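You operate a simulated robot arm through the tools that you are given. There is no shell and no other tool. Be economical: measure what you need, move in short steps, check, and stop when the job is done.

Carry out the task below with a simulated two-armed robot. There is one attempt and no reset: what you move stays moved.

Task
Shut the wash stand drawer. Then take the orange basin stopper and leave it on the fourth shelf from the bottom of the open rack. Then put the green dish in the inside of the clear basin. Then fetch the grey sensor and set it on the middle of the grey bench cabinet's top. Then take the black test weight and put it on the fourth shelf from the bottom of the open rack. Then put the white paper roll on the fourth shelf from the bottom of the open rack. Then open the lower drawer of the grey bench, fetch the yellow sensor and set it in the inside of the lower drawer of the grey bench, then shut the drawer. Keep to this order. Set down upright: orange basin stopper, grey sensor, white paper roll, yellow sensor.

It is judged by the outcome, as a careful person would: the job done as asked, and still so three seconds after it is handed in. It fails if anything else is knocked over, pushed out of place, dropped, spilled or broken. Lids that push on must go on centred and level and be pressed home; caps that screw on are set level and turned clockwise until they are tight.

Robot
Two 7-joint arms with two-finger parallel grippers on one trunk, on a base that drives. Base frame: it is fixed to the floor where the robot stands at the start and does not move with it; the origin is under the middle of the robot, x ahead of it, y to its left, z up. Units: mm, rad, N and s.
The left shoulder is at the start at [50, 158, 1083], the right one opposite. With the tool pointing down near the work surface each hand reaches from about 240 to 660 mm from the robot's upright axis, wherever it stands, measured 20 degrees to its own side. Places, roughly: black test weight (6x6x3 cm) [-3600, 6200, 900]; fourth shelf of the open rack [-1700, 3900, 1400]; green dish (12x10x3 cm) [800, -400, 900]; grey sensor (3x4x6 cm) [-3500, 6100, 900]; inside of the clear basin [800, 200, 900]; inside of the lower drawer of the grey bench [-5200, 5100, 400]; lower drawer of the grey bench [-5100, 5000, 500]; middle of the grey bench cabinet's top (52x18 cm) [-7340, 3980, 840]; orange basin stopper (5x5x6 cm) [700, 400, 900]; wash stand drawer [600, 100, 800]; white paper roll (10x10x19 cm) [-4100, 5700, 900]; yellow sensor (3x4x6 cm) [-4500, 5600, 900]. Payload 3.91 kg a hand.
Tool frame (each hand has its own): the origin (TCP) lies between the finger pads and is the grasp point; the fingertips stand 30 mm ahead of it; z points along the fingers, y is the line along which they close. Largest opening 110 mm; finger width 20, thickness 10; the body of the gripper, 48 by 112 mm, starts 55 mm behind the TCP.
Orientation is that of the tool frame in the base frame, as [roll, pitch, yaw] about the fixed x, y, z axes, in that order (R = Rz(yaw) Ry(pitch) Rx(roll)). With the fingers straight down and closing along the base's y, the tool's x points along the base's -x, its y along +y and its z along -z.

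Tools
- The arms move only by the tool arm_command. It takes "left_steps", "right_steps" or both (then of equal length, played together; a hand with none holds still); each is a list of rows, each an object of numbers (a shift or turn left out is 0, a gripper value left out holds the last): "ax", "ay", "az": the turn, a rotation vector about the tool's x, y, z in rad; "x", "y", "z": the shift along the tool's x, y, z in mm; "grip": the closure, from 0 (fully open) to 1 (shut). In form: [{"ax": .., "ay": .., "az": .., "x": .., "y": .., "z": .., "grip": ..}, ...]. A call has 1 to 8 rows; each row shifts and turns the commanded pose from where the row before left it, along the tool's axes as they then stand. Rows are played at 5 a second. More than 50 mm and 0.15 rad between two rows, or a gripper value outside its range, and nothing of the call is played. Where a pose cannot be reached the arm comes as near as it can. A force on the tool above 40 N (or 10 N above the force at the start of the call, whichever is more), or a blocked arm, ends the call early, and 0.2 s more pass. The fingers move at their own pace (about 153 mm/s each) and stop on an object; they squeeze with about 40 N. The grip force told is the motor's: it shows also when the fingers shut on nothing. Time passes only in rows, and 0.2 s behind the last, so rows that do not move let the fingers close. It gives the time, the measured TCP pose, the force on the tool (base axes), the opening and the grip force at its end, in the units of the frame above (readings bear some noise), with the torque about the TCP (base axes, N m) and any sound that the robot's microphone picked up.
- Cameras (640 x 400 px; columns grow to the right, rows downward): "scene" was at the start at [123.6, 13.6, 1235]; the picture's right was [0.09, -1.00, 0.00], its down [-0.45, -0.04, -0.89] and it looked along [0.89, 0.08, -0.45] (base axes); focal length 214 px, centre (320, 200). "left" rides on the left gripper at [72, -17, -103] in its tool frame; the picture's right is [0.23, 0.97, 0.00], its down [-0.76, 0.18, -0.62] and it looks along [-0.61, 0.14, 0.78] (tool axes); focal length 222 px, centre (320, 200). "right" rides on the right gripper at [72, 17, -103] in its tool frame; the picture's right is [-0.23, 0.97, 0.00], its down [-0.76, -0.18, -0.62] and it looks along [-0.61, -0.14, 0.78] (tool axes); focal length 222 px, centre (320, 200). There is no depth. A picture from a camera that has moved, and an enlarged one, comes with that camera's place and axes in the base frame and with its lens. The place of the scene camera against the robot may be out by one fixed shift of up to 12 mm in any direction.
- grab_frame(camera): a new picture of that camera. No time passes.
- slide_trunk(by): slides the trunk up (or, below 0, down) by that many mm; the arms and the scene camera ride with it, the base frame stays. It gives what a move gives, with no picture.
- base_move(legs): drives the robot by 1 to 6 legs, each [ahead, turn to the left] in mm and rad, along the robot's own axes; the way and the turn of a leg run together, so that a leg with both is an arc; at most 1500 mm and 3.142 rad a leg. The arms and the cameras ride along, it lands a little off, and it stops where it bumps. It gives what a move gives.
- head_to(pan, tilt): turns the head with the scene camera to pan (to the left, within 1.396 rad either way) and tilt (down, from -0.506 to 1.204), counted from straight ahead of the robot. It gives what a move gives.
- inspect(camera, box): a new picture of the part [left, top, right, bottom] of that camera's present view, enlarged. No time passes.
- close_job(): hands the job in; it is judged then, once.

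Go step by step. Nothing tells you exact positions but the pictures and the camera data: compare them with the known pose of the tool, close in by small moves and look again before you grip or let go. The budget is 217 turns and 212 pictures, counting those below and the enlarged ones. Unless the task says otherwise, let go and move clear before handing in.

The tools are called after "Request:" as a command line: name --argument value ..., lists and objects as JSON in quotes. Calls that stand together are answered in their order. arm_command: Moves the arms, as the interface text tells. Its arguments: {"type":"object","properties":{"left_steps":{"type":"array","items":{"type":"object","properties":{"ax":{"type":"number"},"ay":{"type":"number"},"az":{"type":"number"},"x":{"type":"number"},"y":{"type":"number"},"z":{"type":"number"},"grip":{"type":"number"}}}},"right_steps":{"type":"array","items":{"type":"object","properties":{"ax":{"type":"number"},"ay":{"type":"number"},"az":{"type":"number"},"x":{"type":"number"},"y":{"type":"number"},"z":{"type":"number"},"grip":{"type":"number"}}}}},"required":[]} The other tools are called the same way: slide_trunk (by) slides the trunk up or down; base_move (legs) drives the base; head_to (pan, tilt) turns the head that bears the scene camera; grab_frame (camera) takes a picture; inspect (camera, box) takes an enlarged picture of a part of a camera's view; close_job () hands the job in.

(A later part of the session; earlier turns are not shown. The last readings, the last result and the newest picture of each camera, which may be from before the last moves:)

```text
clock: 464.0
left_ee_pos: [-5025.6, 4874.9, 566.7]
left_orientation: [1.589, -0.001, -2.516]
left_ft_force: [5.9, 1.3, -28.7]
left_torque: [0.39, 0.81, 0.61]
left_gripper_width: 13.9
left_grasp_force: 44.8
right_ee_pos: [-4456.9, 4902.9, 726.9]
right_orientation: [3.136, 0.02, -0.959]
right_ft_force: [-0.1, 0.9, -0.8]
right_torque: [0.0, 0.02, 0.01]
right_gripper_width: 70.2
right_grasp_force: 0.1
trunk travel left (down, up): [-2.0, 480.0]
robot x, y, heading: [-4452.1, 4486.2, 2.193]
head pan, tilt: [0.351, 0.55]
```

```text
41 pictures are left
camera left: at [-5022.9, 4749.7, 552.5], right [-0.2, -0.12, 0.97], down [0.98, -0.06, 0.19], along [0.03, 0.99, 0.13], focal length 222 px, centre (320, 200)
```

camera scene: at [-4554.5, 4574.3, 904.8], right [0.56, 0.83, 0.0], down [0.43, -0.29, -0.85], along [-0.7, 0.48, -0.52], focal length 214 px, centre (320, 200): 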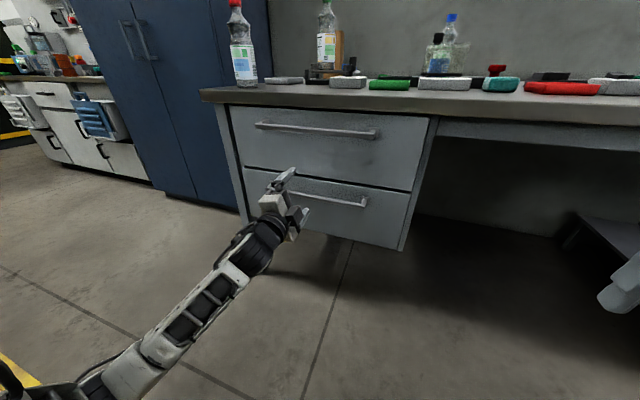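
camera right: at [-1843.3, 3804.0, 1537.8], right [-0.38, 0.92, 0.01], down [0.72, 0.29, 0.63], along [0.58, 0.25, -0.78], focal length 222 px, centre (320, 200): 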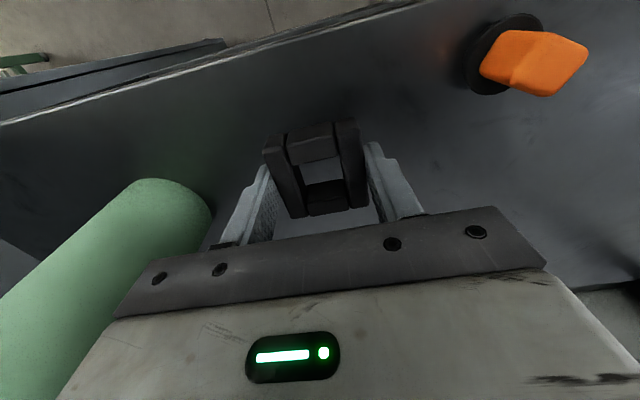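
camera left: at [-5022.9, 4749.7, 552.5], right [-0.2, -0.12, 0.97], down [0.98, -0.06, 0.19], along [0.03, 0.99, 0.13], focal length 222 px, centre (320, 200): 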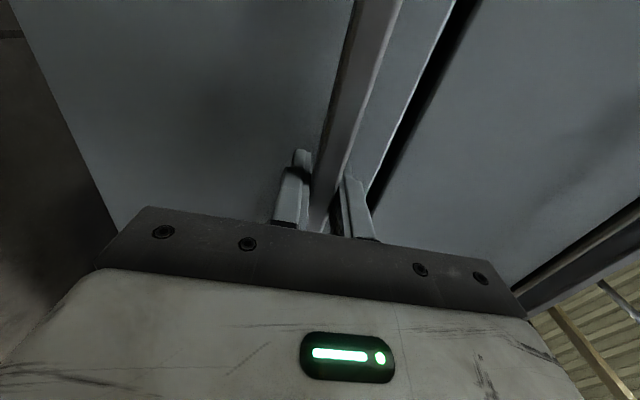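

The bar is gripped. I'll relax the height offset, then pull the drawer open by backing the base.

Request:
arm_command --left_steps '[{"y": -4}, {"y": -4}]'

Request:
base_move --legs '[[-120, 0.0]]'

Request:
grab_frame --camera "scene"

```text
clock: 464.6
left_ee_pos: [-5026.7, 4873.8, 567.6]
left_orientation: [1.577, 0.0, -2.522]
left_ft_force: [8.7, -2.3, -15.4]
left_torque: [0.04, 0.49, 0.43]
left_gripper_width: 13.7
left_grasp_force: 45.1
right_ee_pos: [-4455.9, 4902.8, 728.8]
right_orientation: [3.132, 0.021, -0.961]
right_ft_force: [0.1, -1.5, 0.7]
right_torque: [-0.01, -0.01, -0.01]
right_gripper_width: 70.5
right_grasp_force: 0.2
trunk travel left (down, up): [-2.0, 480.0]
robot x, y, heading: [-4446.9, 4486.5, 2.188]
head pan, tilt: [0.351, 0.55]
```

```text
clock: 465.9
left_ee_pos: [-4956.2, 4777.0, 566.5]
left_orientation: [1.577, 0.0, -2.519]
left_ft_force: [3.0, -0.1, -14.7]
left_torque: [0.16, 1.07, 0.06]
left_gripper_width: 13.3
left_grasp_force: 45.5
right_ee_pos: [-4384.7, 4803.5, 726.5]
right_orientation: [3.133, 0.02, -0.962]
right_ft_force: [0.7, -0.1, -0.4]
right_torque: [0.01, -0.02, -0.01]
right_gripper_width: 70.7
right_grasp_force: 0.0
trunk travel left (down, up): [-2.0, 480.0]
robot x, y, heading: [-4381.7, 4385.0, 2.19]
head pan, tilt: [0.351, 0.55]
```

```text
40 pictures are left
camera scene: at [-4484.5, 4476.1, 904.6], right [0.57, 0.82, 0.0], down [0.43, -0.3, -0.85], along [-0.7, 0.48, -0.52], focal length 214 px, centre (320, 200)
```

scene: 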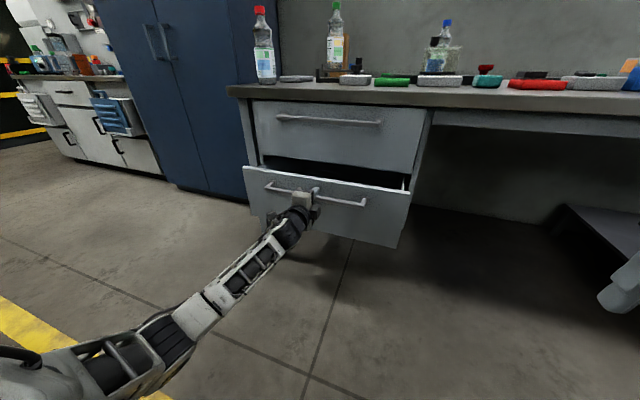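

It is opening. I'll pull further.

Request:
base_move --legs '[[-170, 0.0]]'

Request:
grab_frame --camera "scene"

```text
clock: 467.3
left_ee_pos: [-4857.0, 4640.4, 566.1]
left_orientation: [1.575, -0.001, -2.521]
left_ft_force: [-3.5, -3.5, -5.4]
left_torque: [0.23, 0.19, 1.38]
left_gripper_width: 13.7
left_grasp_force: 45.0
right_ee_pos: [-4286.5, 4666.3, 728.5]
right_orientation: [3.133, 0.022, -0.961]
right_ft_force: [-0.1, -0.1, -0.1]
right_torque: [-0.01, -0.02, -0.01]
right_gripper_width: 70.3
right_grasp_force: 0.0
trunk travel left (down, up): [-2.0, 480.0]
robot x, y, heading: [-4273.1, 4258.4, 2.186]
head pan, tilt: [0.351, 0.55]
```

```text
39 pictures are left
camera scene: at [-4378.0, 4345.0, 904.7], right [0.57, 0.82, 0.0], down [0.43, -0.3, -0.85], along [-0.7, 0.49, -0.52], focal length 214 px, centre (320, 200)
```

scene: 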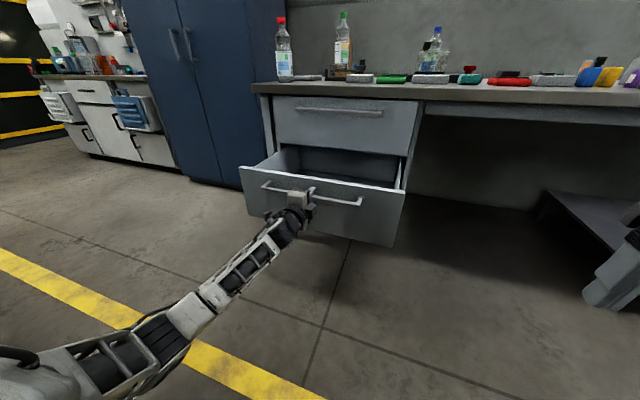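

The drawer is open about 290 mm. I'll release the bar, back the hand out, raise the trunk, and turn the left hand to point down so it's out of the way.

Request:
arm_command --left_steps '[{"grip": 0.3}, {}, {"z": -15}, {"z": -30}, {"z": -30}]'

Request:
base_move --legs '[[-60, 0.0]]'

Request:
slide_trunk --by 400

Request:
arm_command --left_steps '[{"ax": 0.145}, {"ax": 0.145}, {"ax": 0.145}, {"ax": 0.145}, {"ax": 0.145}, {"ax": 0.145}]'

Request:
arm_command --left_steps '[{"ax": 0.145}, {"ax": 0.145}, {"ax": 0.145}, {"ax": 0.145}, {"ax": 0.12, "y": -30}, {"y": -45}, {"y": -45}, {"y": -45}]'

```text
clock: 468.5
left_ee_pos: [-4813.5, 4578.2, 570.3]
left_orientation: [1.578, -0.001, -2.522]
left_ft_force: [0.5, 0.9, 0.6]
left_torque: [0.0, 0.01, -0.02]
left_gripper_width: 77.1
left_grasp_force: 0.2
right_ee_pos: [-4285.2, 4666.9, 727.6]
right_orientation: [3.133, 0.023, -0.963]
right_ft_force: [0.0, 0.0, 0.5]
right_torque: [0.02, 0.03, 0.02]
right_gripper_width: 70.2
right_grasp_force: 0.0
trunk travel left (down, up): [-2.0, 480.0]
robot x, y, heading: [-4274.8, 4254.5, 2.188]
head pan, tilt: [0.351, 0.55]
```

```text
clock: 469.7
left_ee_pos: [-4778.7, 4528.1, 570.6]
left_orientation: [1.576, -0.003, -2.518]
left_ft_force: [0.3, -1.1, 0.8]
left_torque: [0.01, -0.02, -0.01]
left_gripper_width: 76.8
left_grasp_force: 0.0
right_ee_pos: [-4250.5, 4616.3, 727.9]
right_orientation: [3.134, 0.022, -0.964]
right_ft_force: [0.2, -1.1, 1.1]
right_torque: [0.01, 0.0, 0.0]
right_gripper_width: 70.1
right_grasp_force: 0.1
trunk travel left (down, up): [-2.0, 480.0]
robot x, y, heading: [-4230.4, 4211.7, 2.183]
head pan, tilt: [0.351, 0.55]
stopped in leg 1: the robot was blocked; the commanded pose is now the measured one
```

```text
clock: 473.5
left_ee_pos: [-4778.1, 4528.6, 969.7]
left_orientation: [1.577, -0.003, -2.52]
left_ft_force: [-0.3, -0.3, 0.2]
left_torque: [0.0, -0.01, 0.02]
left_gripper_width: 76.9
left_grasp_force: 0.0
right_ee_pos: [-4251.2, 4616.3, 1127.7]
right_orientation: [3.132, 0.021, -0.963]
right_ft_force: [0.0, 0.1, 0.4]
right_torque: [0.03, 0.03, -0.01]
right_gripper_width: 70.1
right_grasp_force: 0.0
trunk travel left (down, up): [-402.0, 80.0]
robot x, y, heading: [-4233.9, 4208.2, 2.18]
head pan, tilt: [0.351, 0.55]
```

```text
clock: 474.9
left_ee_pos: [-4777.7, 4527.8, 969.7]
left_orientation: [2.451, 0.0, -2.521]
left_ft_force: [0.1, 0.5, -0.6]
left_torque: [0.01, -0.03, 0.0]
left_gripper_width: 76.9
left_grasp_force: 0.1
right_ee_pos: [-4251.3, 4615.8, 1127.6]
right_orientation: [3.133, 0.022, -0.961]
right_ft_force: [0.8, 0.4, 0.0]
right_torque: [0.01, 0.0, 0.01]
right_gripper_width: 70.6
right_grasp_force: 0.1
trunk travel left (down, up): [-402.0, 80.0]
robot x, y, heading: [-4230.2, 4208.9, 2.183]
head pan, tilt: [0.351, 0.55]
```

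```text
clock: 476.7
left_ee_pos: [-4680.0, 4393.2, 968.6]
left_orientation: [-3.138, -0.004, -2.518]
left_ft_force: [0.3, 0.3, 0.2]
left_torque: [-0.01, -0.03, -0.03]
left_gripper_width: 76.9
left_grasp_force: 0.0
right_ee_pos: [-4250.1, 4616.6, 1128.8]
right_orientation: [3.131, 0.024, -0.962]
right_ft_force: [0.7, -0.2, -0.2]
right_torque: [0.01, 0.01, -0.06]
right_gripper_width: 70.4
right_grasp_force: 0.1
trunk travel left (down, up): [-402.0, 80.0]
robot x, y, heading: [-4230.8, 4207.6, 2.182]
head pan, tilt: [0.351, 0.55]
```

The base touched something behind, so I'll move forward from there. I'll raise the left hand and drive to the yellow sensor.

Request:
arm_command --left_steps '[{"z": -45}, {"z": -45}, {"z": -45}, {"z": -45}]'

Request:
base_move --legs '[[80, 0.0], [0, -0.6], [730, 0.0], [0, 0.6]]'

Request:
head_to --pan -0.15 --tilt 0.6

Request:
grab_frame --camera "scene"

```text
clock: 477.7
left_ee_pos: [-4681.9, 4396.7, 1147.8]
left_orientation: [-3.133, -0.001, -2.52]
left_ft_force: [1.2, -0.2, 0.3]
left_torque: [-0.01, 0.03, -0.01]
left_gripper_width: 77.1
left_grasp_force: 0.0
right_ee_pos: [-4251.1, 4616.3, 1128.8]
right_orientation: [3.132, 0.023, -0.961]
right_ft_force: [-0.3, 0.7, -0.1]
right_torque: [0.0, 0.01, 0.0]
right_gripper_width: 70.5
right_grasp_force: 0.0
trunk travel left (down, up): [-402.0, 80.0]
robot x, y, heading: [-4235.6, 4209.8, 2.179]
head pan, tilt: [0.351, 0.55]
```

```text
clock: 485.6
left_ee_pos: [-4731.9, 5175.3, 1146.5]
left_orientation: [-3.136, -0.003, -2.507]
left_ft_force: [0.2, 0.4, 0.2]
left_torque: [0.02, 0.04, -0.01]
left_gripper_width: 76.9
left_grasp_force: 0.0
right_ee_pos: [-4304.1, 5398.4, 1128.5]
right_orientation: [3.133, 0.023, -0.949]
right_ft_force: [-0.3, 0.2, 0.3]
right_torque: [0.01, 0.02, -0.01]
right_gripper_width: 70.5
right_grasp_force: 0.1
trunk travel left (down, up): [-402.0, 80.0]
robot x, y, heading: [-4276.0, 4990.3, 2.193]
head pan, tilt: [0.351, 0.55]
```

```text
clock: 486.6
left_ee_pos: [-4731.8, 5175.1, 1148.0]
left_orientation: [-3.136, -0.003, -2.508]
left_ft_force: [1.1, -0.4, -0.1]
left_torque: [-0.01, 0.0, -0.01]
left_gripper_width: 77.1
left_grasp_force: 0.0
right_ee_pos: [-4303.6, 5398.4, 1129.4]
right_orientation: [3.132, 0.023, -0.95]
right_ft_force: [0.3, 0.1, -0.4]
right_torque: [0.0, 0.0, 0.02]
right_gripper_width: 70.3
right_grasp_force: 0.1
trunk travel left (down, up): [-402.0, 80.0]
robot x, y, heading: [-4278.4, 4990.5, 2.193]
head pan, tilt: [-0.15, 0.6]
```

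```text
38 pictures are left
camera scene: at [-4350.8, 5108.0, 1300.3], right [0.89, 0.45, 0.0], down [0.26, -0.5, -0.83], along [-0.38, 0.73, -0.56], focal length 214 px, centre (320, 200)
```

scene: 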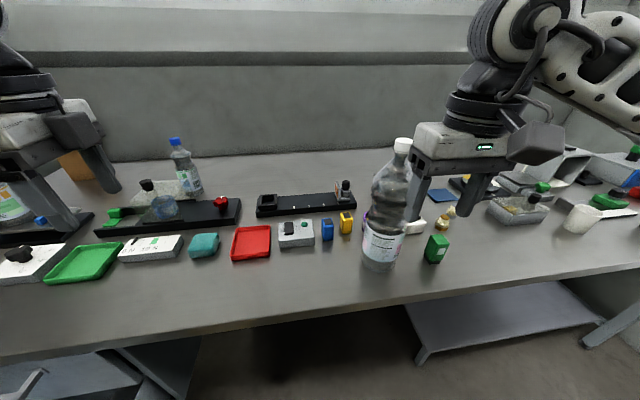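

Request:
inspect --camera "scene" --box '[270, 160, 430, 280]'

```text
3.33 times, centred on (350, 220) of scene
camera zoom: at [-4350.8, 5108.0, 1300.3], right [0.89, 0.45, 0.0], down [0.26, -0.5, -0.83], along [-0.38, 0.73, -0.56], focal length 715 px, centre (220, 133)
```

zoom: 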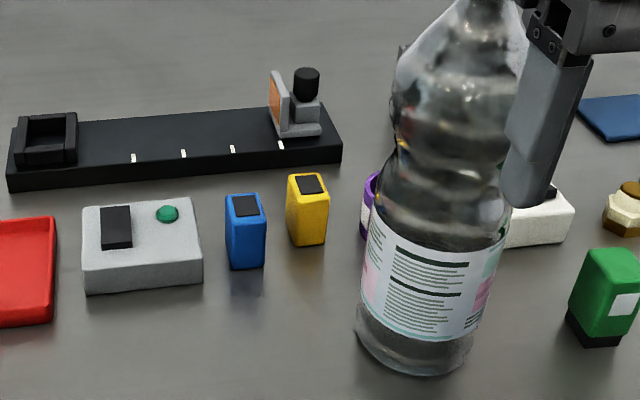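

The tall bottle stands in front-right of the yellow sensor. If I turn about 30° right here, the left hand can come in from the left, well clear of the bottle.

Request:
base_move --legs '[[0, -0.52], [65, 0.0]]'

Request:
head_to --pan 0.25 --tilt 0.7

Request:
grab_frame --camera "scene"

Request:
grab_frame --camera "left"

```text
clock: 489.0
left_ee_pos: [-4589.9, 5439.5, 1147.3]
left_orientation: [-3.137, -0.002, -3.025]
left_ft_force: [-0.7, -0.3, 0.1]
left_torque: [-0.01, -0.05, 0.05]
left_gripper_width: 77.2
left_grasp_force: 0.1
right_ee_pos: [-4107.0, 5422.3, 1128.9]
right_orientation: [3.132, 0.024, -1.466]
right_ft_force: [-0.4, -0.1, -0.1]
right_torque: [-0.03, -0.01, -0.01]
right_gripper_width: 70.2
right_grasp_force: 0.0
trunk travel left (down, up): [-402.0, 80.0]
robot x, y, heading: [-4285.7, 5053.5, 1.675]
head pan, tilt: [-0.15, 0.6]
```

```text
clock: 489.9
left_ee_pos: [-4590.2, 5438.5, 1147.0]
left_orientation: [-3.138, -0.002, -3.024]
left_ft_force: [0.0, -0.5, 0.2]
left_torque: [0.0, 0.02, -0.02]
left_gripper_width: 76.9
left_grasp_force: 0.1
right_ee_pos: [-4108.0, 5421.2, 1128.4]
right_orientation: [3.134, 0.023, -1.467]
right_ft_force: [0.7, -0.2, 0.1]
right_torque: [-0.02, -0.02, -0.02]
right_gripper_width: 70.6
right_grasp_force: 0.1
trunk travel left (down, up): [-402.0, 80.0]
robot x, y, heading: [-4285.2, 5057.8, 1.674]
head pan, tilt: [0.25, 0.7]
```

```text
36 pictures are left
camera scene: at [-4327.8, 5181.1, 1291.7], right [0.94, 0.35, 0.0], down [0.22, -0.6, -0.77], along [-0.27, 0.72, -0.64], focal length 214 px, centre (320, 200)
```

scene: 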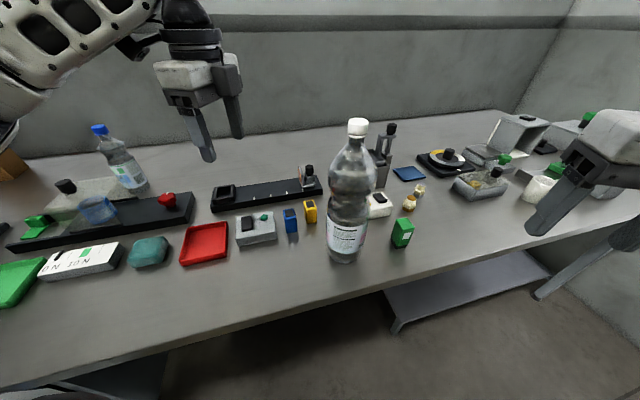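

```text
35 pictures are left
camera left: at [-4658.5, 5416.1, 1252.1], right [-0.34, 0.94, 0.0], down [0.74, 0.27, 0.62], along [0.59, 0.21, -0.78], focal length 222 px, centre (320, 200)
```

left: 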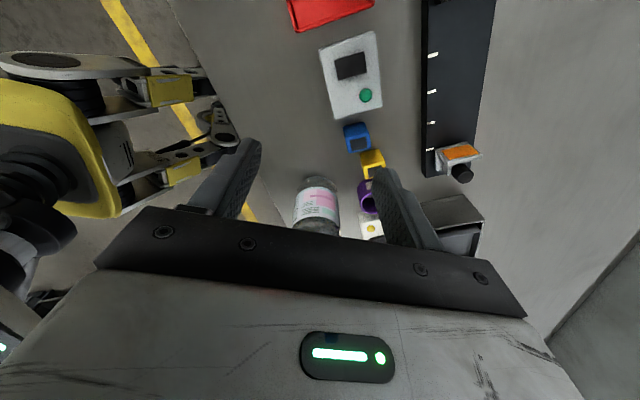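

Request:
arm_command --left_steps '[{"az": -0.125}, {"az": -0.125}, {"az": -0.125}, {"az": -0.125}, {"x": -35, "y": 17}, {"x": -35, "y": 17}, {"x": -35, "y": 17}, {"x": -35, "y": 17}]'

Request:
grab_frame --camera "left"

Request:
grab_frame --camera "scene"

```text
clock: 491.7
left_ee_pos: [-4511.9, 5574.7, 1146.6]
left_orientation: [-3.138, -0.006, -2.523]
left_ft_force: [-0.1, 0.7, -0.8]
left_torque: [-0.01, 0.01, 0.0]
left_gripper_width: 77.0
left_grasp_force: 0.2
right_ee_pos: [-4106.3, 5422.8, 1128.3]
right_orientation: [3.131, 0.022, -1.469]
right_ft_force: [0.2, 0.3, -0.1]
right_torque: [0.01, 0.01, 0.0]
right_gripper_width: 70.3
right_grasp_force: 0.1
trunk travel left (down, up): [-402.0, 80.0]
robot x, y, heading: [-4285.0, 5059.5, 1.674]
head pan, tilt: [0.25, 0.7]
```

```text
34 pictures are left
camera left: at [-4560.7, 5521.3, 1250.8], right [-0.75, 0.66, 0.0], down [0.52, 0.59, 0.62], along [0.41, 0.46, -0.79], focal length 222 px, centre (320, 200)
```

left: 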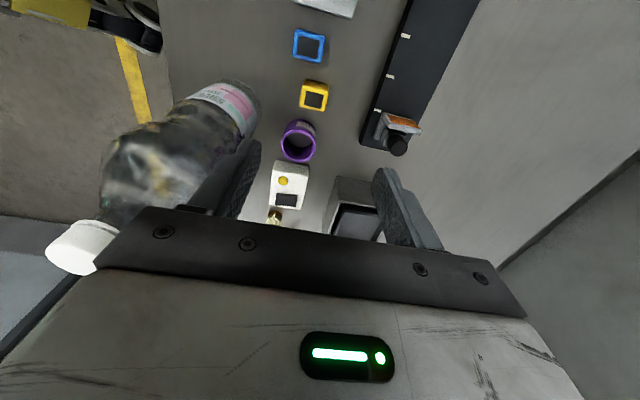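

```text
33 pictures are left
camera scene: at [-4327.3, 5181.5, 1291.6], right [0.94, 0.35, 0.0], down [0.22, -0.6, -0.76], along [-0.27, 0.72, -0.64], focal length 214 px, centre (320, 200)
```

scene: 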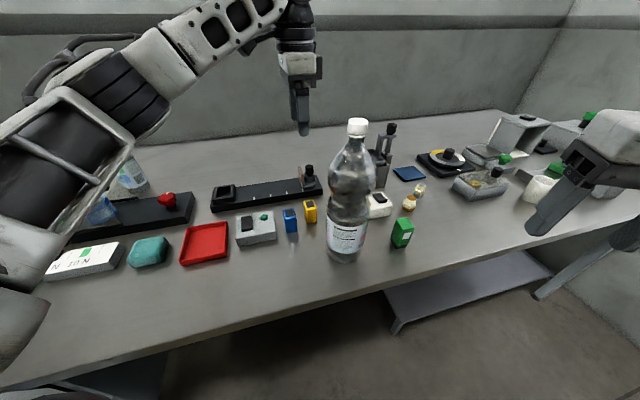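

The yellow sensor is nicely aligned below. I'll fine-adjust and descend partway.

Request:
arm_command --left_steps '[{"x": -11, "y": -6}, {"z": 45}, {"z": 45}, {"z": 45}]'

Request:
grab_frame --camera "left"

```text
clock: 492.7
left_ee_pos: [-4504.1, 5573.6, 1009.2]
left_orientation: [-3.137, -0.003, -2.524]
left_ft_force: [0.4, 0.0, 0.3]
left_torque: [-0.02, -0.02, 0.02]
left_gripper_width: 76.9
left_grasp_force: 0.0
right_ee_pos: [-4106.5, 5423.4, 1128.2]
right_orientation: [3.134, 0.024, -1.467]
right_ft_force: [0.4, 0.1, -0.4]
right_torque: [-0.03, -0.02, 0.01]
right_gripper_width: 70.3
right_grasp_force: 0.2
trunk travel left (down, up): [-402.0, 80.0]
robot x, y, heading: [-4289.2, 5054.6, 1.676]
head pan, tilt: [0.25, 0.7]
```

```text
32 pictures are left
camera left: at [-4551.0, 5520.9, 1113.7], right [-0.75, 0.66, 0.0], down [0.52, 0.59, 0.62], along [0.41, 0.46, -0.78], focal length 222 px, centre (320, 200)
```

left: 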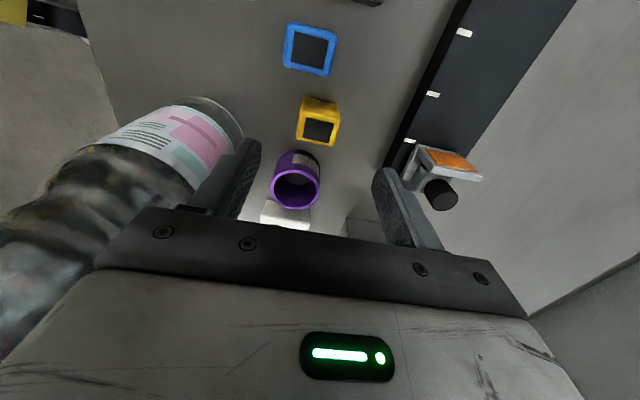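

Request:
arm_command --left_steps '[{"x": -10, "y": 0}, {"z": 40}, {"z": 35}]'

Request:
grab_frame --camera "left"

```text
clock: 493.5
left_ee_pos: [-4493.8, 5583.4, 938.9]
left_orientation: [-3.139, -0.004, -2.525]
left_ft_force: [0.3, 0.3, -0.1]
left_torque: [-0.02, -0.03, -0.01]
left_gripper_width: 77.0
left_grasp_force: 0.1
right_ee_pos: [-4106.5, 5422.7, 1129.1]
right_orientation: [3.131, 0.022, -1.467]
right_ft_force: [-0.5, -0.2, -0.2]
right_torque: [0.04, 0.01, 0.02]
right_gripper_width: 70.3
right_grasp_force: 0.0
trunk travel left (down, up): [-402.0, 80.0]
robot x, y, heading: [-4286.8, 5054.9, 1.679]
head pan, tilt: [0.25, 0.7]
```

```text
31 pictures are left
camera left: at [-4542.0, 5529.7, 1042.4], right [-0.75, 0.66, 0.0], down [0.52, 0.59, 0.62], along [0.41, 0.46, -0.78], focal length 222 px, centre (320, 200)
```

left: 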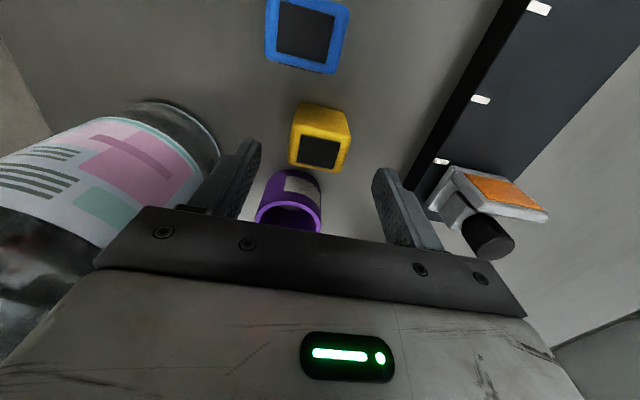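

Request:
arm_command --left_steps '[{"z": 25}, {"z": 20}, {"z": 11}, {"grip": 1}, {}, {}]'

Request:
arm_command --left_steps '[{"z": -15}, {"z": -45}, {"z": -45}, {"z": -45}, {"z": -45}, {"z": -45}, {"x": 40}, {"x": 45}]'

Request:
grab_frame --camera "scene"

```text
clock: 494.9
left_ee_pos: [-4494.8, 5581.2, 882.5]
left_orientation: [-3.137, -0.003, -2.524]
left_ft_force: [0.0, -0.4, 0.8]
left_torque: [0.0, -0.01, 0.01]
left_gripper_width: 39.6
left_grasp_force: 40.0
right_ee_pos: [-4106.0, 5420.9, 1129.0]
right_orientation: [3.132, 0.023, -1.466]
right_ft_force: [0.0, 0.6, 0.0]
right_torque: [0.02, -0.04, 0.01]
right_gripper_width: 70.4
right_grasp_force: 0.1
trunk travel left (down, up): [-402.0, 80.0]
robot x, y, heading: [-4283.3, 5056.9, 1.668]
head pan, tilt: [0.25, 0.7]
```

```text
clock: 496.7
left_ee_pos: [-4563.8, 5533.0, 1119.9]
left_orientation: [-3.136, -0.004, -2.525]
left_ft_force: [-0.1, -0.6, -0.1]
left_torque: [0.03, 0.0, 0.02]
left_gripper_width: 39.5
left_grasp_force: 40.1
right_ee_pos: [-4106.1, 5421.4, 1129.3]
right_orientation: [3.133, 0.023, -1.466]
right_ft_force: [-0.5, 0.4, -0.1]
right_torque: [0.0, -0.01, 0.01]
right_gripper_width: 70.1
right_grasp_force: 0.0
trunk travel left (down, up): [-402.0, 80.0]
robot x, y, heading: [-4285.7, 5058.0, 1.677]
head pan, tilt: [0.25, 0.7]
```

```text
30 pictures are left
camera scene: at [-4328.5, 5180.5, 1291.7], right [0.94, 0.35, 0.0], down [0.22, -0.6, -0.77], along [-0.27, 0.72, -0.64], focal length 214 px, centre (320, 200)
```

scene: 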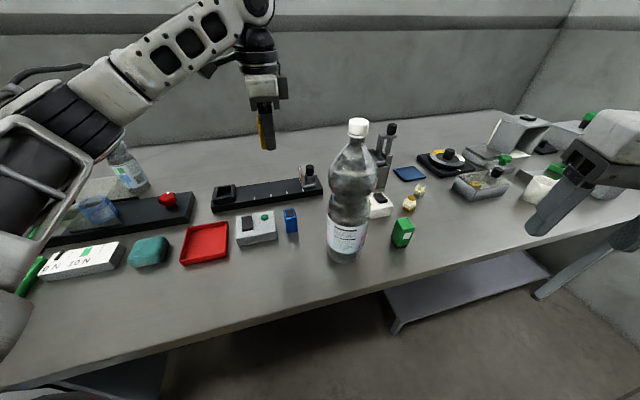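

The yellow sensor is held. I'll back away from the bottle first, then manoeuvre to the open drawer.

Request:
base_move --legs '[[-300, 0.0], [0, -0.757], [-360, 0.0], [0, 1.27]]'

Request:
head_to --pan 0.15 --tilt 0.8

Request:
grab_frame --camera "scene"

Request:
grab_frame --camera "left"

```text
clock: 505.7
left_ee_pos: [-4940.5, 4763.1, 1119.2]
left_orientation: [-3.137, -0.005, -2.028]
left_ft_force: [-0.6, -0.2, -0.7]
left_torque: [0.03, 0.0, -0.03]
left_gripper_width: 39.2
left_grasp_force: 39.8
right_ee_pos: [-4486.1, 4882.3, 1128.8]
right_orientation: [3.133, 0.024, -0.97]
right_ft_force: [-0.4, 0.4, 0.1]
right_torque: [-0.02, 0.01, -0.01]
right_gripper_width: 70.4
right_grasp_force: 0.0
trunk travel left (down, up): [-402.0, 80.0]
robot x, y, heading: [-4472.5, 4473.5, 2.174]
head pan, tilt: [0.25, 0.7]
```

```text
clock: 506.4
left_ee_pos: [-4940.7, 4763.5, 1119.1]
left_orientation: [-3.138, -0.004, -2.03]
left_ft_force: [-0.5, -0.4, -0.2]
left_torque: [0.0, 0.03, -0.01]
left_gripper_width: 39.5
left_grasp_force: 39.9
right_ee_pos: [-4485.9, 4883.5, 1128.0]
right_orientation: [3.133, 0.025, -0.972]
right_ft_force: [-0.2, -0.1, 0.5]
right_torque: [0.02, -0.01, 0.01]
right_gripper_width: 70.5
right_grasp_force: 0.0
trunk travel left (down, up): [-402.0, 80.0]
robot x, y, heading: [-4474.5, 4473.7, 2.172]
head pan, tilt: [0.15, 0.799]
```

```text
29 pictures are left
camera scene: at [-4556.1, 4573.1, 1283.4], right [0.73, 0.68, 0.0], down [0.49, -0.52, -0.7], along [-0.48, 0.51, -0.72], focal length 214 px, centre (320, 200)
```

scene: 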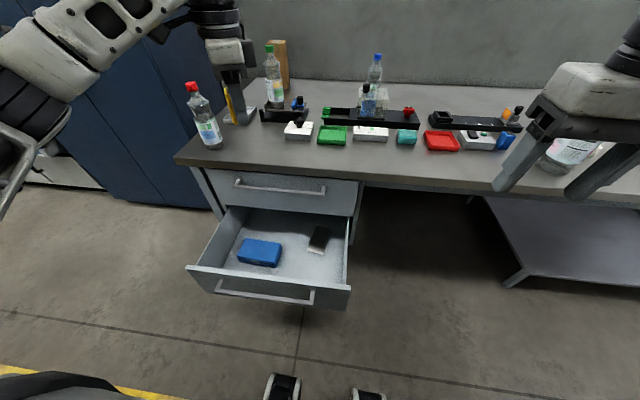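

```text
28 pictures are left
camera left: at [-4956.8, 4693.5, 1223.3], right [-0.97, 0.23, 0.0], down [0.18, 0.76, 0.62], along [0.14, 0.6, -0.79], focal length 222 px, centre (320, 200)
```

left: 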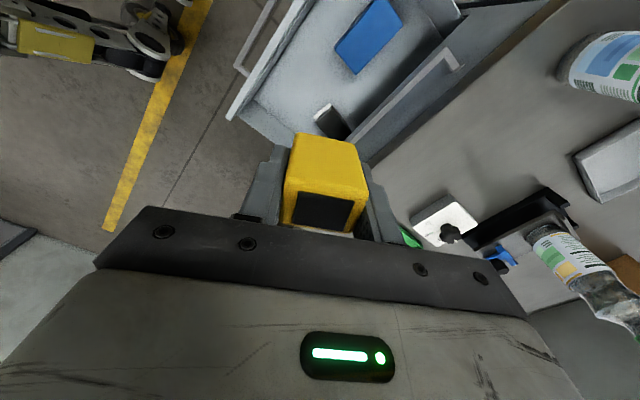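

The drawer already holds a blue block and a dark item; the middle-front of its floor is free. I'll square the hand with the drawer and move above that spot.

Request:
arm_command --left_steps '[{"az": 0.125}, {"az": 0.125}, {"az": 0.125}, {"az": 0.115}, {"x": -31, "y": 5}, {"x": -32, "y": 5}]'

Request:
slide_trunk --by -300

Request:
grab_frame --camera "scene"

Request:
grab_frame --camera "left"

```text
clock: 507.8
left_ee_pos: [-4894.4, 4810.6, 1119.0]
left_orientation: [-3.138, -0.002, -2.518]
left_ft_force: [-0.6, -0.5, -0.7]
left_torque: [-0.02, 0.0, 0.0]
left_gripper_width: 39.3
left_grasp_force: 39.9
right_ee_pos: [-4486.3, 4883.7, 1129.1]
right_orientation: [3.13, 0.022, -0.972]
right_ft_force: [-0.6, 0.1, 0.0]
right_torque: [-0.05, 0.02, -0.01]
right_gripper_width: 70.5
right_grasp_force: 0.0
trunk travel left (down, up): [-402.0, 80.0]
robot x, y, heading: [-4469.1, 4475.2, 2.17]
head pan, tilt: [0.15, 0.799]
```

```text
clock: 510.8
left_ee_pos: [-4896.1, 4808.0, 819.9]
left_orientation: [-3.136, -0.002, -2.518]
left_ft_force: [-0.1, 0.2, -1.0]
left_torque: [0.02, 0.03, -0.04]
left_gripper_width: 39.3
left_grasp_force: 40.3
right_ee_pos: [-4485.9, 4882.2, 829.3]
right_orientation: [3.133, 0.024, -0.971]
right_ft_force: [-0.9, -0.5, 0.1]
right_torque: [0.0, 0.03, 0.03]
right_gripper_width: 70.4
right_grasp_force: 0.1
trunk travel left (down, up): [-102.0, 380.0]
robot x, y, heading: [-4470.3, 4476.5, 2.169]
head pan, tilt: [0.15, 0.799]
```

```text
27 pictures are left
camera scene: at [-4556.0, 4573.1, 983.4], right [0.73, 0.68, 0.0], down [0.49, -0.52, -0.7], along [-0.48, 0.51, -0.72], focal length 214 px, centre (320, 200)
```

scene: 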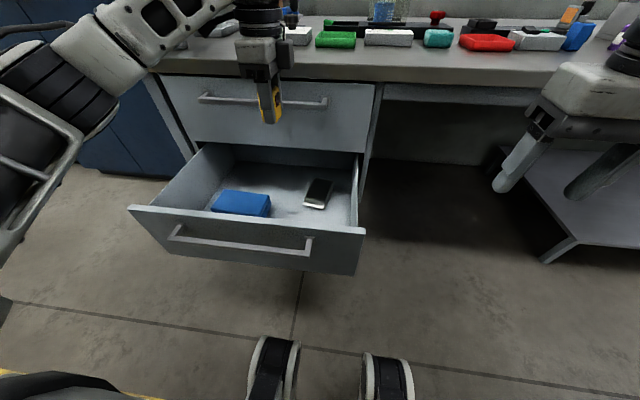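

```text
26 pictures are left
camera left: at [-4943.6, 4754.4, 924.4], right [-0.75, 0.66, 0.0], down [0.51, 0.59, 0.62], along [0.41, 0.47, -0.78], focal length 222 px, centre (320, 200)
```

left: 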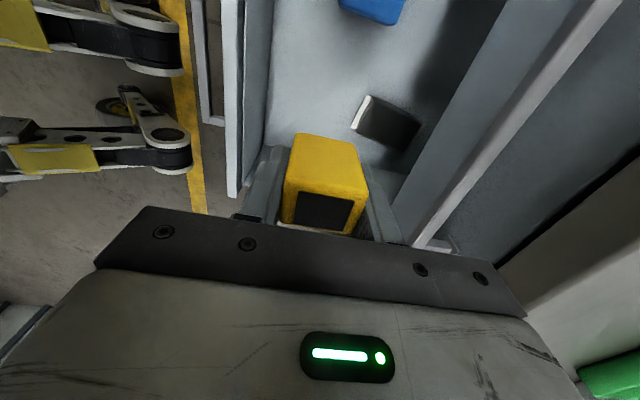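

Floor works out at about z 440, with the spot below the hand free. I'll lower the trunk the rest of the way and then the arm.

Request:
slide_trunk --by -100

Request:
arm_command --left_steps '[{"z": 40}, {"z": 40}, {"z": 40}, {"z": 40}]'

Request:
grab_frame --camera "left"

Request:
grab_frame --camera "scene"

```text
clock: 512.1
left_ee_pos: [-4895.4, 4807.0, 719.1]
left_orientation: [-3.136, -0.003, -2.519]
left_ft_force: [-0.1, 0.1, -1.4]
left_torque: [0.01, 0.01, 0.02]
left_gripper_width: 39.4
left_grasp_force: 40.3
right_ee_pos: [-4487.0, 4884.2, 728.2]
right_orientation: [3.133, 0.025, -0.971]
right_ft_force: [0.0, 0.3, 0.3]
right_torque: [0.0, 0.0, -0.03]
right_gripper_width: 70.5
right_grasp_force: 0.0
trunk travel left (down, up): [-2.0, 480.0]
robot x, y, heading: [-4468.4, 4475.9, 2.171]
head pan, tilt: [0.15, 0.799]
```

```text
clock: 513.1
left_ee_pos: [-4894.0, 4805.9, 560.9]
left_orientation: [-3.138, -0.001, -2.518]
left_ft_force: [-0.5, 0.0, -0.2]
left_torque: [0.01, 0.01, -0.03]
left_gripper_width: 39.1
left_grasp_force: 40.0
right_ee_pos: [-4486.7, 4882.7, 728.6]
right_orientation: [3.133, 0.026, -0.97]
right_ft_force: [0.2, 0.3, -1.2]
right_torque: [-0.01, 0.0, -0.03]
right_gripper_width: 70.6
right_grasp_force: 0.2
trunk travel left (down, up): [-2.0, 480.0]
robot x, y, heading: [-4471.7, 4479.8, 2.171]
head pan, tilt: [0.15, 0.799]
```

```text
25 pictures are left
camera left: at [-4941.4, 4752.8, 664.3], right [-0.75, 0.66, 0.0], down [0.51, 0.59, 0.62], along [0.41, 0.47, -0.78], focal length 222 px, centre (320, 200)
```

left: 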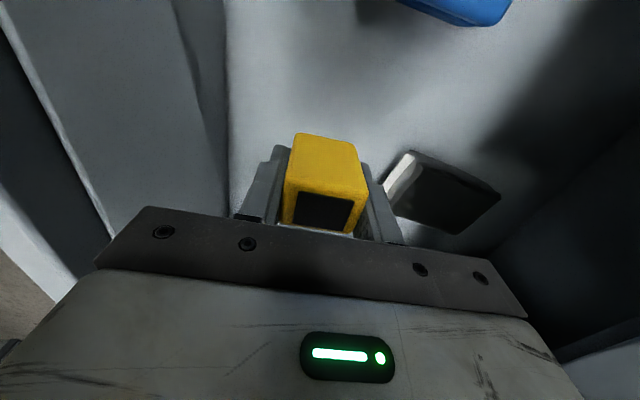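

```text
24 pictures are left
camera scene: at [-4555.9, 4573.1, 883.5], right [0.73, 0.68, 0.0], down [0.49, -0.52, -0.7], along [-0.48, 0.51, -0.72], focal length 214 px, centre (320, 200)
```

scene: 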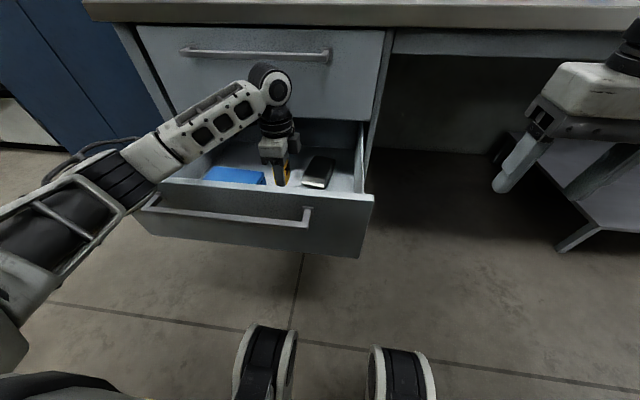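

Request:
arm_command --left_steps '[{"z": 20}, {"z": 20}, {"z": 10}]'

Request:
inspect --camera "scene" --box '[60, 40, 400, 280]'

```text
clock: 513.9
left_ee_pos: [-4893.6, 4807.8, 509.9]
left_orientation: [-3.136, -0.002, -2.518]
left_ft_force: [0.4, 0.4, -0.2]
left_torque: [-0.02, 0.01, 0.01]
left_gripper_width: 39.3
left_grasp_force: 40.1
right_ee_pos: [-4485.5, 4883.5, 728.6]
right_orientation: [3.132, 0.026, -0.974]
right_ft_force: [0.9, -1.0, 0.4]
right_torque: [0.02, -0.02, 0.03]
right_gripper_width: 70.6
right_grasp_force: 0.0
trunk travel left (down, up): [-2.0, 480.0]
robot x, y, heading: [-4471.3, 4474.4, 2.17]
head pan, tilt: [0.15, 0.799]
```

```text
1.67 times, centred on (230, 160) of scene
camera zoom: at [-4556.0, 4573.1, 883.4], right [0.73, 0.68, 0.0], down [0.49, -0.52, -0.7], along [-0.48, 0.51, -0.72], focal length 358 px, centre (470, 267)
```

zoom: 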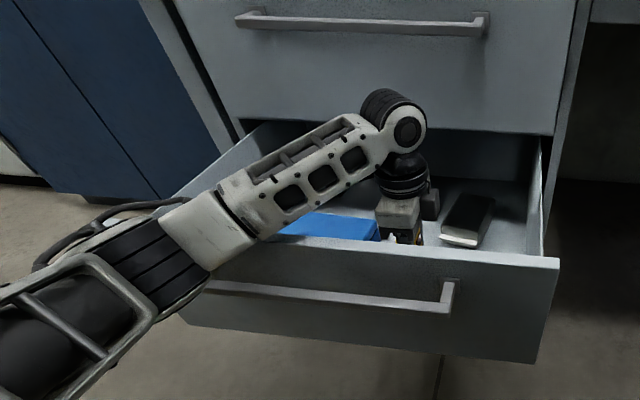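

Request:
arm_command --left_steps '[{"z": 10}, {"z": 6}, {"z": 4}, {"z": 4}, {"z": 3}, {"z": 3}, {"z": 3}, {"z": 3}]'

Request:
inspect --camera "scene" --box '[60, 40, 400, 280]'

```text
clock: 515.7
left_ee_pos: [-4900.9, 4811.9, 495.0]
left_orientation: [3.108, -0.001, -2.51]
left_ft_force: [0.0, 0.1, 0.0]
left_torque: [-0.03, 0.03, 0.0]
left_gripper_width: 39.4
left_grasp_force: 40.2
right_ee_pos: [-4482.2, 4880.9, 730.8]
right_orientation: [3.126, 0.032, -0.971]
right_ft_force: [-0.3, -0.2, 0.8]
right_torque: [-0.02, -0.01, 0.0]
right_gripper_width: 70.3
right_grasp_force: 0.0
trunk travel left (down, up): [-2.0, 480.0]
robot x, y, heading: [-4470.1, 4477.9, 2.176]
head pan, tilt: [0.15, 0.799]
```

```text
1.67 times, centred on (230, 160) of scene
camera zoom: at [-4551.4, 4570.5, 885.4], right [0.73, 0.68, 0.0], down [0.48, -0.52, -0.7], along [-0.48, 0.51, -0.71], focal length 358 px, centre (470, 267)
```

zoom: 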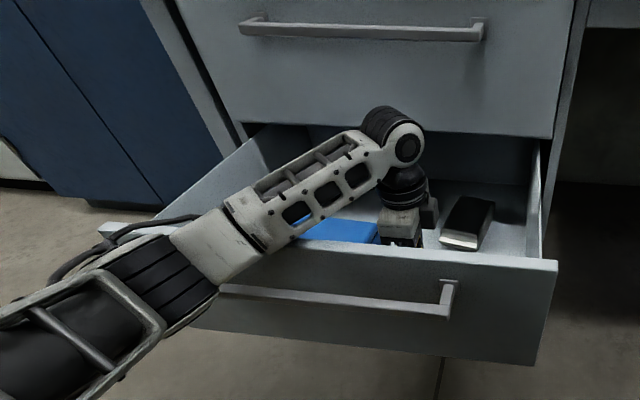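

The forearm is resting on the drawer front, not the sensor on the floor. I'll lift off, raise the trunk so the elbow sits higher, and come down again.

Request:
arm_command --left_steps '[{"z": -30}, {"z": -30}]'

Request:
slide_trunk --by 200

Request:
arm_command --left_steps '[{"z": 40}, {"z": 40}, {"z": 40}, {"z": 40}, {"z": 40}]'

Request:
grab_frame --camera "scene"

```text
clock: 516.3
left_ee_pos: [-4895.2, 4809.2, 533.0]
left_orientation: [-3.133, -0.005, -2.518]
left_ft_force: [-0.3, 0.0, -0.9]
left_torque: [-0.01, -0.01, 0.0]
left_gripper_width: 39.1
left_grasp_force: 39.3
right_ee_pos: [-4486.9, 4882.0, 727.8]
right_orientation: [3.133, 0.022, -0.972]
right_ft_force: [-0.5, -0.6, 0.4]
right_torque: [0.0, -0.01, -0.02]
right_gripper_width: 70.6
right_grasp_force: 0.1
trunk travel left (down, up): [-2.0, 480.0]
robot x, y, heading: [-4472.7, 4476.0, 2.166]
head pan, tilt: [0.15, 0.799]
```

```text
clock: 518.5
left_ee_pos: [-4895.1, 4808.8, 735.1]
left_orientation: [-3.138, -0.003, -2.521]
left_ft_force: [-0.9, 0.1, 0.3]
left_torque: [-0.02, -0.03, -0.02]
left_gripper_width: 39.5
left_grasp_force: 40.1
right_ee_pos: [-4485.1, 4884.0, 928.7]
right_orientation: [3.132, 0.024, -0.971]
right_ft_force: [-0.4, 0.6, 0.0]
right_torque: [0.0, 0.03, 0.02]
right_gripper_width: 70.4
right_grasp_force: 0.1
trunk travel left (down, up): [-202.0, 280.0]
robot x, y, heading: [-4471.6, 4474.2, 2.17]
head pan, tilt: [0.15, 0.799]
```

```text
clock: 519.7
left_ee_pos: [-4893.5, 4808.1, 534.7]
left_orientation: [-3.135, -0.001, -2.518]
left_ft_force: [0.1, 0.9, -0.7]
left_torque: [-0.01, -0.01, -0.01]
left_gripper_width: 39.1
left_grasp_force: 39.2
right_ee_pos: [-4486.1, 4882.9, 928.0]
right_orientation: [3.133, 0.022, -0.969]
right_ft_force: [0.3, -0.3, 0.0]
right_torque: [0.0, 0.01, 0.03]
right_gripper_width: 70.4
right_grasp_force: 0.1
trunk travel left (down, up): [-202.0, 280.0]
robot x, y, heading: [-4468.8, 4478.0, 2.174]
head pan, tilt: [0.15, 0.799]
```

```text
21 pictures are left
camera scene: at [-4556.0, 4573.1, 1083.4], right [0.73, 0.68, 0.0], down [0.49, -0.52, -0.7], along [-0.48, 0.51, -0.72], focal length 214 px, centre (320, 200)
```

scene: 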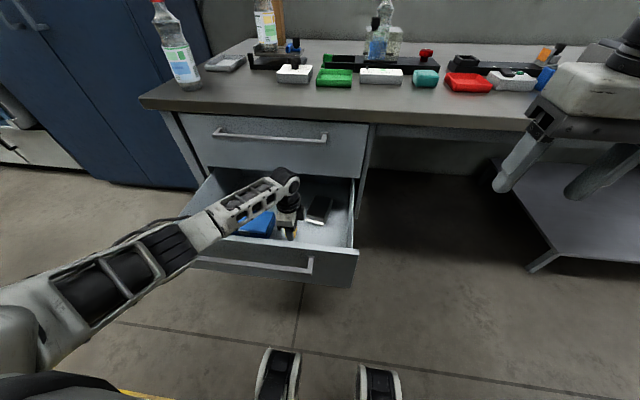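

Request:
arm_command --left_steps '[{"z": 20}, {"z": 15}, {"z": 6}, {"z": 4}, {"z": 4}, {"z": 4}, {"z": 4}, {"z": 4}]'

Request:
grab_frame --camera "left"

```text
clock: 521.5
left_ee_pos: [-4895.7, 4807.8, 474.4]
left_orientation: [-3.136, -0.002, -2.518]
left_ft_force: [-0.5, -0.6, -0.3]
left_torque: [0.03, -0.02, 0.03]
left_gripper_width: 39.4
left_grasp_force: 39.8
right_ee_pos: [-4485.1, 4882.6, 927.7]
right_orientation: [3.133, 0.021, -0.974]
right_ft_force: [0.0, -0.7, 0.2]
right_torque: [-0.04, 0.01, 0.01]
right_gripper_width: 70.7
right_grasp_force: 0.0
trunk travel left (down, up): [-202.0, 280.0]
robot x, y, heading: [-4471.1, 4475.9, 2.17]
head pan, tilt: [0.15, 0.799]
```

```text
20 pictures are left
camera left: at [-4943.7, 4754.0, 577.8], right [-0.75, 0.66, 0.0], down [0.51, 0.59, 0.62], along [0.41, 0.46, -0.78], focal length 222 px, centre (320, 200)
```

left: 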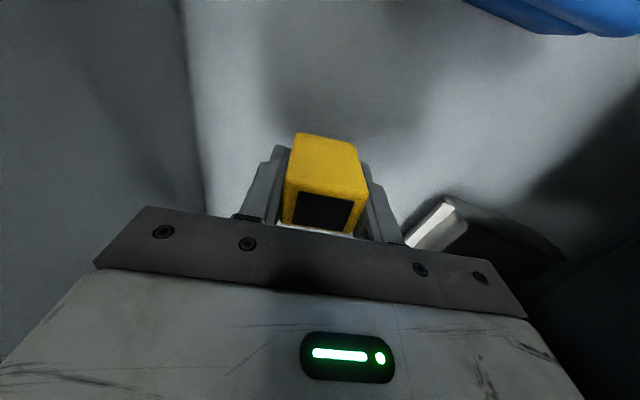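

Still free, so I'll keep lowering until the sensor touches the drawer floor.

Request:
arm_command --left_steps '[{"z": 5}, {"z": 5}, {"z": 5}, {"z": 4}, {"z": 4}, {"z": 4}, {"z": 4}, {"z": 4}]'

Request:
inspect --camera "scene" --box '[160, 120, 380, 300]'

```text
clock: 523.3
left_ee_pos: [-4897.0, 4810.7, 445.5]
left_orientation: [3.137, -0.001, -2.521]
left_ft_force: [-1.2, -3.6, 27.7]
left_torque: [-0.52, 0.14, 0.04]
left_gripper_width: 39.4
left_grasp_force: 40.0
right_ee_pos: [-4484.6, 4882.3, 929.4]
right_orientation: [3.13, 0.028, -0.971]
right_ft_force: [-0.3, -0.7, 0.4]
right_torque: [0.02, -0.03, -0.01]
right_gripper_width: 70.5
right_grasp_force: 0.1
trunk travel left (down, up): [-202.0, 280.0]
robot x, y, heading: [-4471.7, 4475.6, 2.174]
head pan, tilt: [0.15, 0.799]
```

```text
2.22 times, centred on (270, 210) of scene
camera zoom: at [-4554.5, 4571.9, 1084.2], right [0.73, 0.68, 0.0], down [0.49, -0.52, -0.7], along [-0.48, 0.51, -0.72], focal length 477 px, centre (431, 178)
```

zoom: 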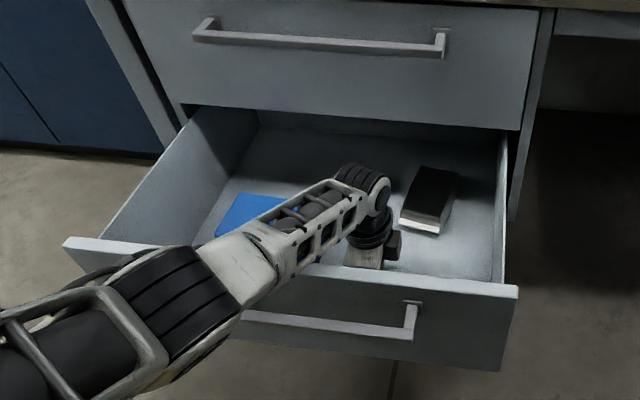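

The sensor is on the drawer floor. I'll ease off, release, and lift the hand out.

Request:
arm_command --left_steps '[{"z": -2}, {"grip": 0.45}, {}, {"z": -15}, {"z": -35}, {"z": -40}, {"z": -45}, {"z": -45}]'

Request:
arm_command --left_steps '[{"z": -45}, {"z": -45}, {"z": -45}, {"z": -45}]'

Request:
inspect --camera "scene" --box '[160, 120, 380, 300]'

Request:
grab_frame --camera "left"

```text
clock: 525.1
left_ee_pos: [-4898.3, 4810.2, 622.1]
left_orientation: [-3.137, -0.001, -2.518]
left_ft_force: [0.6, -0.4, 0.0]
left_torque: [0.02, 0.04, -0.01]
left_gripper_width: 60.6
left_grasp_force: 0.0
right_ee_pos: [-4486.3, 4883.4, 927.9]
right_orientation: [3.134, 0.025, -0.974]
right_ft_force: [0.0, -0.5, 0.3]
right_torque: [0.0, 0.02, 0.01]
right_gripper_width: 70.5
right_grasp_force: 0.0
trunk travel left (down, up): [-202.0, 280.0]
robot x, y, heading: [-4471.4, 4474.6, 2.173]
head pan, tilt: [0.15, 0.799]
```

```text
clock: 526.1
left_ee_pos: [-4897.9, 4812.2, 801.8]
left_orientation: [-3.136, -0.002, -2.517]
left_ft_force: [0.0, 0.6, -0.3]
left_torque: [0.01, 0.0, -0.01]
left_gripper_width: 60.5
left_grasp_force: 0.0
right_ee_pos: [-4486.8, 4882.9, 928.6]
right_orientation: [3.133, 0.024, -0.973]
right_ft_force: [1.0, 0.7, -0.2]
right_torque: [0.03, -0.02, -0.01]
right_gripper_width: 70.4
right_grasp_force: 0.0
trunk travel left (down, up): [-202.0, 280.0]
robot x, y, heading: [-4467.7, 4475.0, 2.168]
head pan, tilt: [0.15, 0.799]
```

```text
2.22 times, centred on (270, 210) of scene
camera zoom: at [-4555.9, 4573.1, 1083.3], right [0.73, 0.68, 0.0], down [0.49, -0.52, -0.7], along [-0.48, 0.51, -0.72], focal length 477 px, centre (431, 178)
```

zoom: 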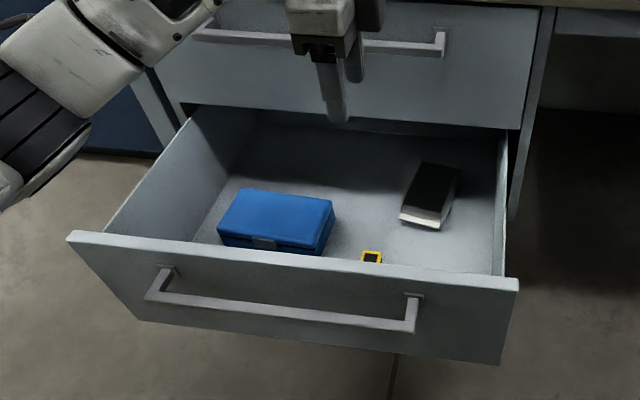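

```text
17 pictures are left
camera left: at [-4945.7, 4758.2, 907.0], right [-0.75, 0.66, -0.01], down [0.51, 0.59, 0.62], along [0.41, 0.46, -0.78], focal length 222 px, centre (320, 200)
```

left: 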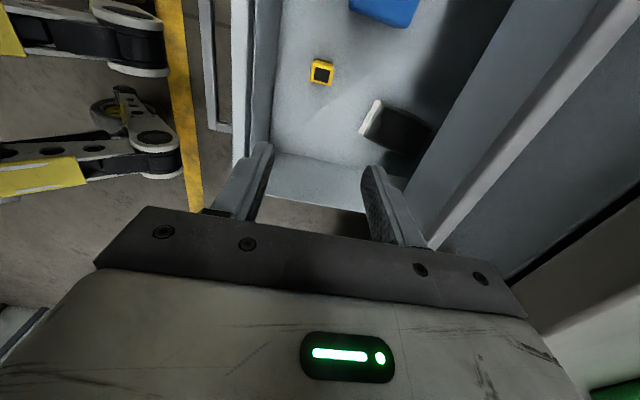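

The yellow sensor stands upright in the drawer. Now I'll back up so the left hand is in front of the handle, and turn it to a closed, slightly tilted fist to push the drawer shut gently.

Request:
base_move --legs '[[-240, 0.0]]'

Request:
arm_command --left_steps '[{"az": -0.145, "grip": 1}, {"az": -0.145}, {"az": -0.145}, {"az": -0.145}, {"az": -0.145}, {"az": -0.145}, {"az": -0.145}]'

Request:
arm_command --left_steps '[{"az": -0.145}, {"az": -0.145}, {"az": -0.145}, {"az": -0.12}, {"ay": -0.13}, {"ay": -0.13}, {"ay": -0.13}, {"ay": -0.11}]'

Request:
grab_frame --camera "scene"

```text
clock: 527.7
left_ee_pos: [-4777.0, 4642.8, 802.8]
left_orientation: [-3.137, -0.003, -2.521]
left_ft_force: [0.1, -0.5, 0.1]
left_torque: [-0.02, -0.01, 0.01]
left_gripper_width: 60.3
left_grasp_force: 0.0
right_ee_pos: [-4365.7, 4711.7, 928.5]
right_orientation: [3.129, 0.024, -0.97]
right_ft_force: [0.9, -0.4, -0.6]
right_torque: [-0.03, 0.04, 0.0]
right_gripper_width: 70.5
right_grasp_force: 0.0
trunk travel left (down, up): [-202.0, 280.0]
robot x, y, heading: [-4346.5, 4305.7, 2.173]
head pan, tilt: [0.15, 0.799]
stopped in leg 1: the robot was blocked; the commanded pose is now the measured one
```

```text
clock: 529.3
left_ee_pos: [-4775.9, 4642.0, 803.1]
left_orientation: [-3.14, -0.005, -1.501]
left_ft_force: [-0.1, -0.3, -0.3]
left_torque: [0.01, 0.02, 0.0]
left_gripper_width: 0.2
left_grasp_force: 37.9
right_ee_pos: [-4364.7, 4713.1, 927.9]
right_orientation: [3.134, 0.026, -0.972]
right_ft_force: [-0.6, -0.7, 0.7]
right_torque: [-0.01, -0.03, 0.03]
right_gripper_width: 70.5
right_grasp_force: 0.1
trunk travel left (down, up): [-202.0, 280.0]
robot x, y, heading: [-4353.0, 4304.8, 2.172]
head pan, tilt: [0.15, 0.799]
```

```text
clock: 531.1
left_ee_pos: [-4775.4, 4641.5, 803.4]
left_orientation: [3.14, 0.495, -0.949]
left_ft_force: [-0.2, -0.2, 0.4]
left_torque: [-0.02, 0.0, -0.01]
left_gripper_width: 0.1
left_grasp_force: 37.7
right_ee_pos: [-4363.8, 4712.3, 929.2]
right_orientation: [3.131, 0.025, -0.972]
right_ft_force: [0.2, -0.3, 0.9]
right_torque: [-0.01, -0.03, 0.0]
right_gripper_width: 70.3
right_grasp_force: 0.1
trunk travel left (down, up): [-202.0, 280.0]
robot x, y, heading: [-4349.2, 4309.3, 2.169]
head pan, tilt: [0.15, 0.799]
```

```text
16 pictures are left
camera scene: at [-4434.6, 4403.4, 1083.4], right [0.73, 0.68, 0.0], down [0.49, -0.53, -0.7], along [-0.47, 0.51, -0.72], focal length 214 px, centre (320, 200)
```

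scene: 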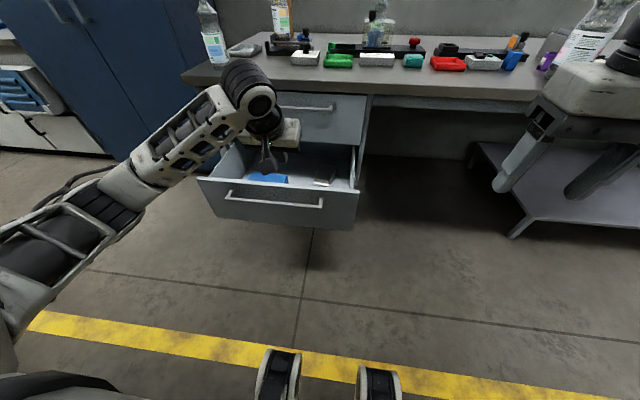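

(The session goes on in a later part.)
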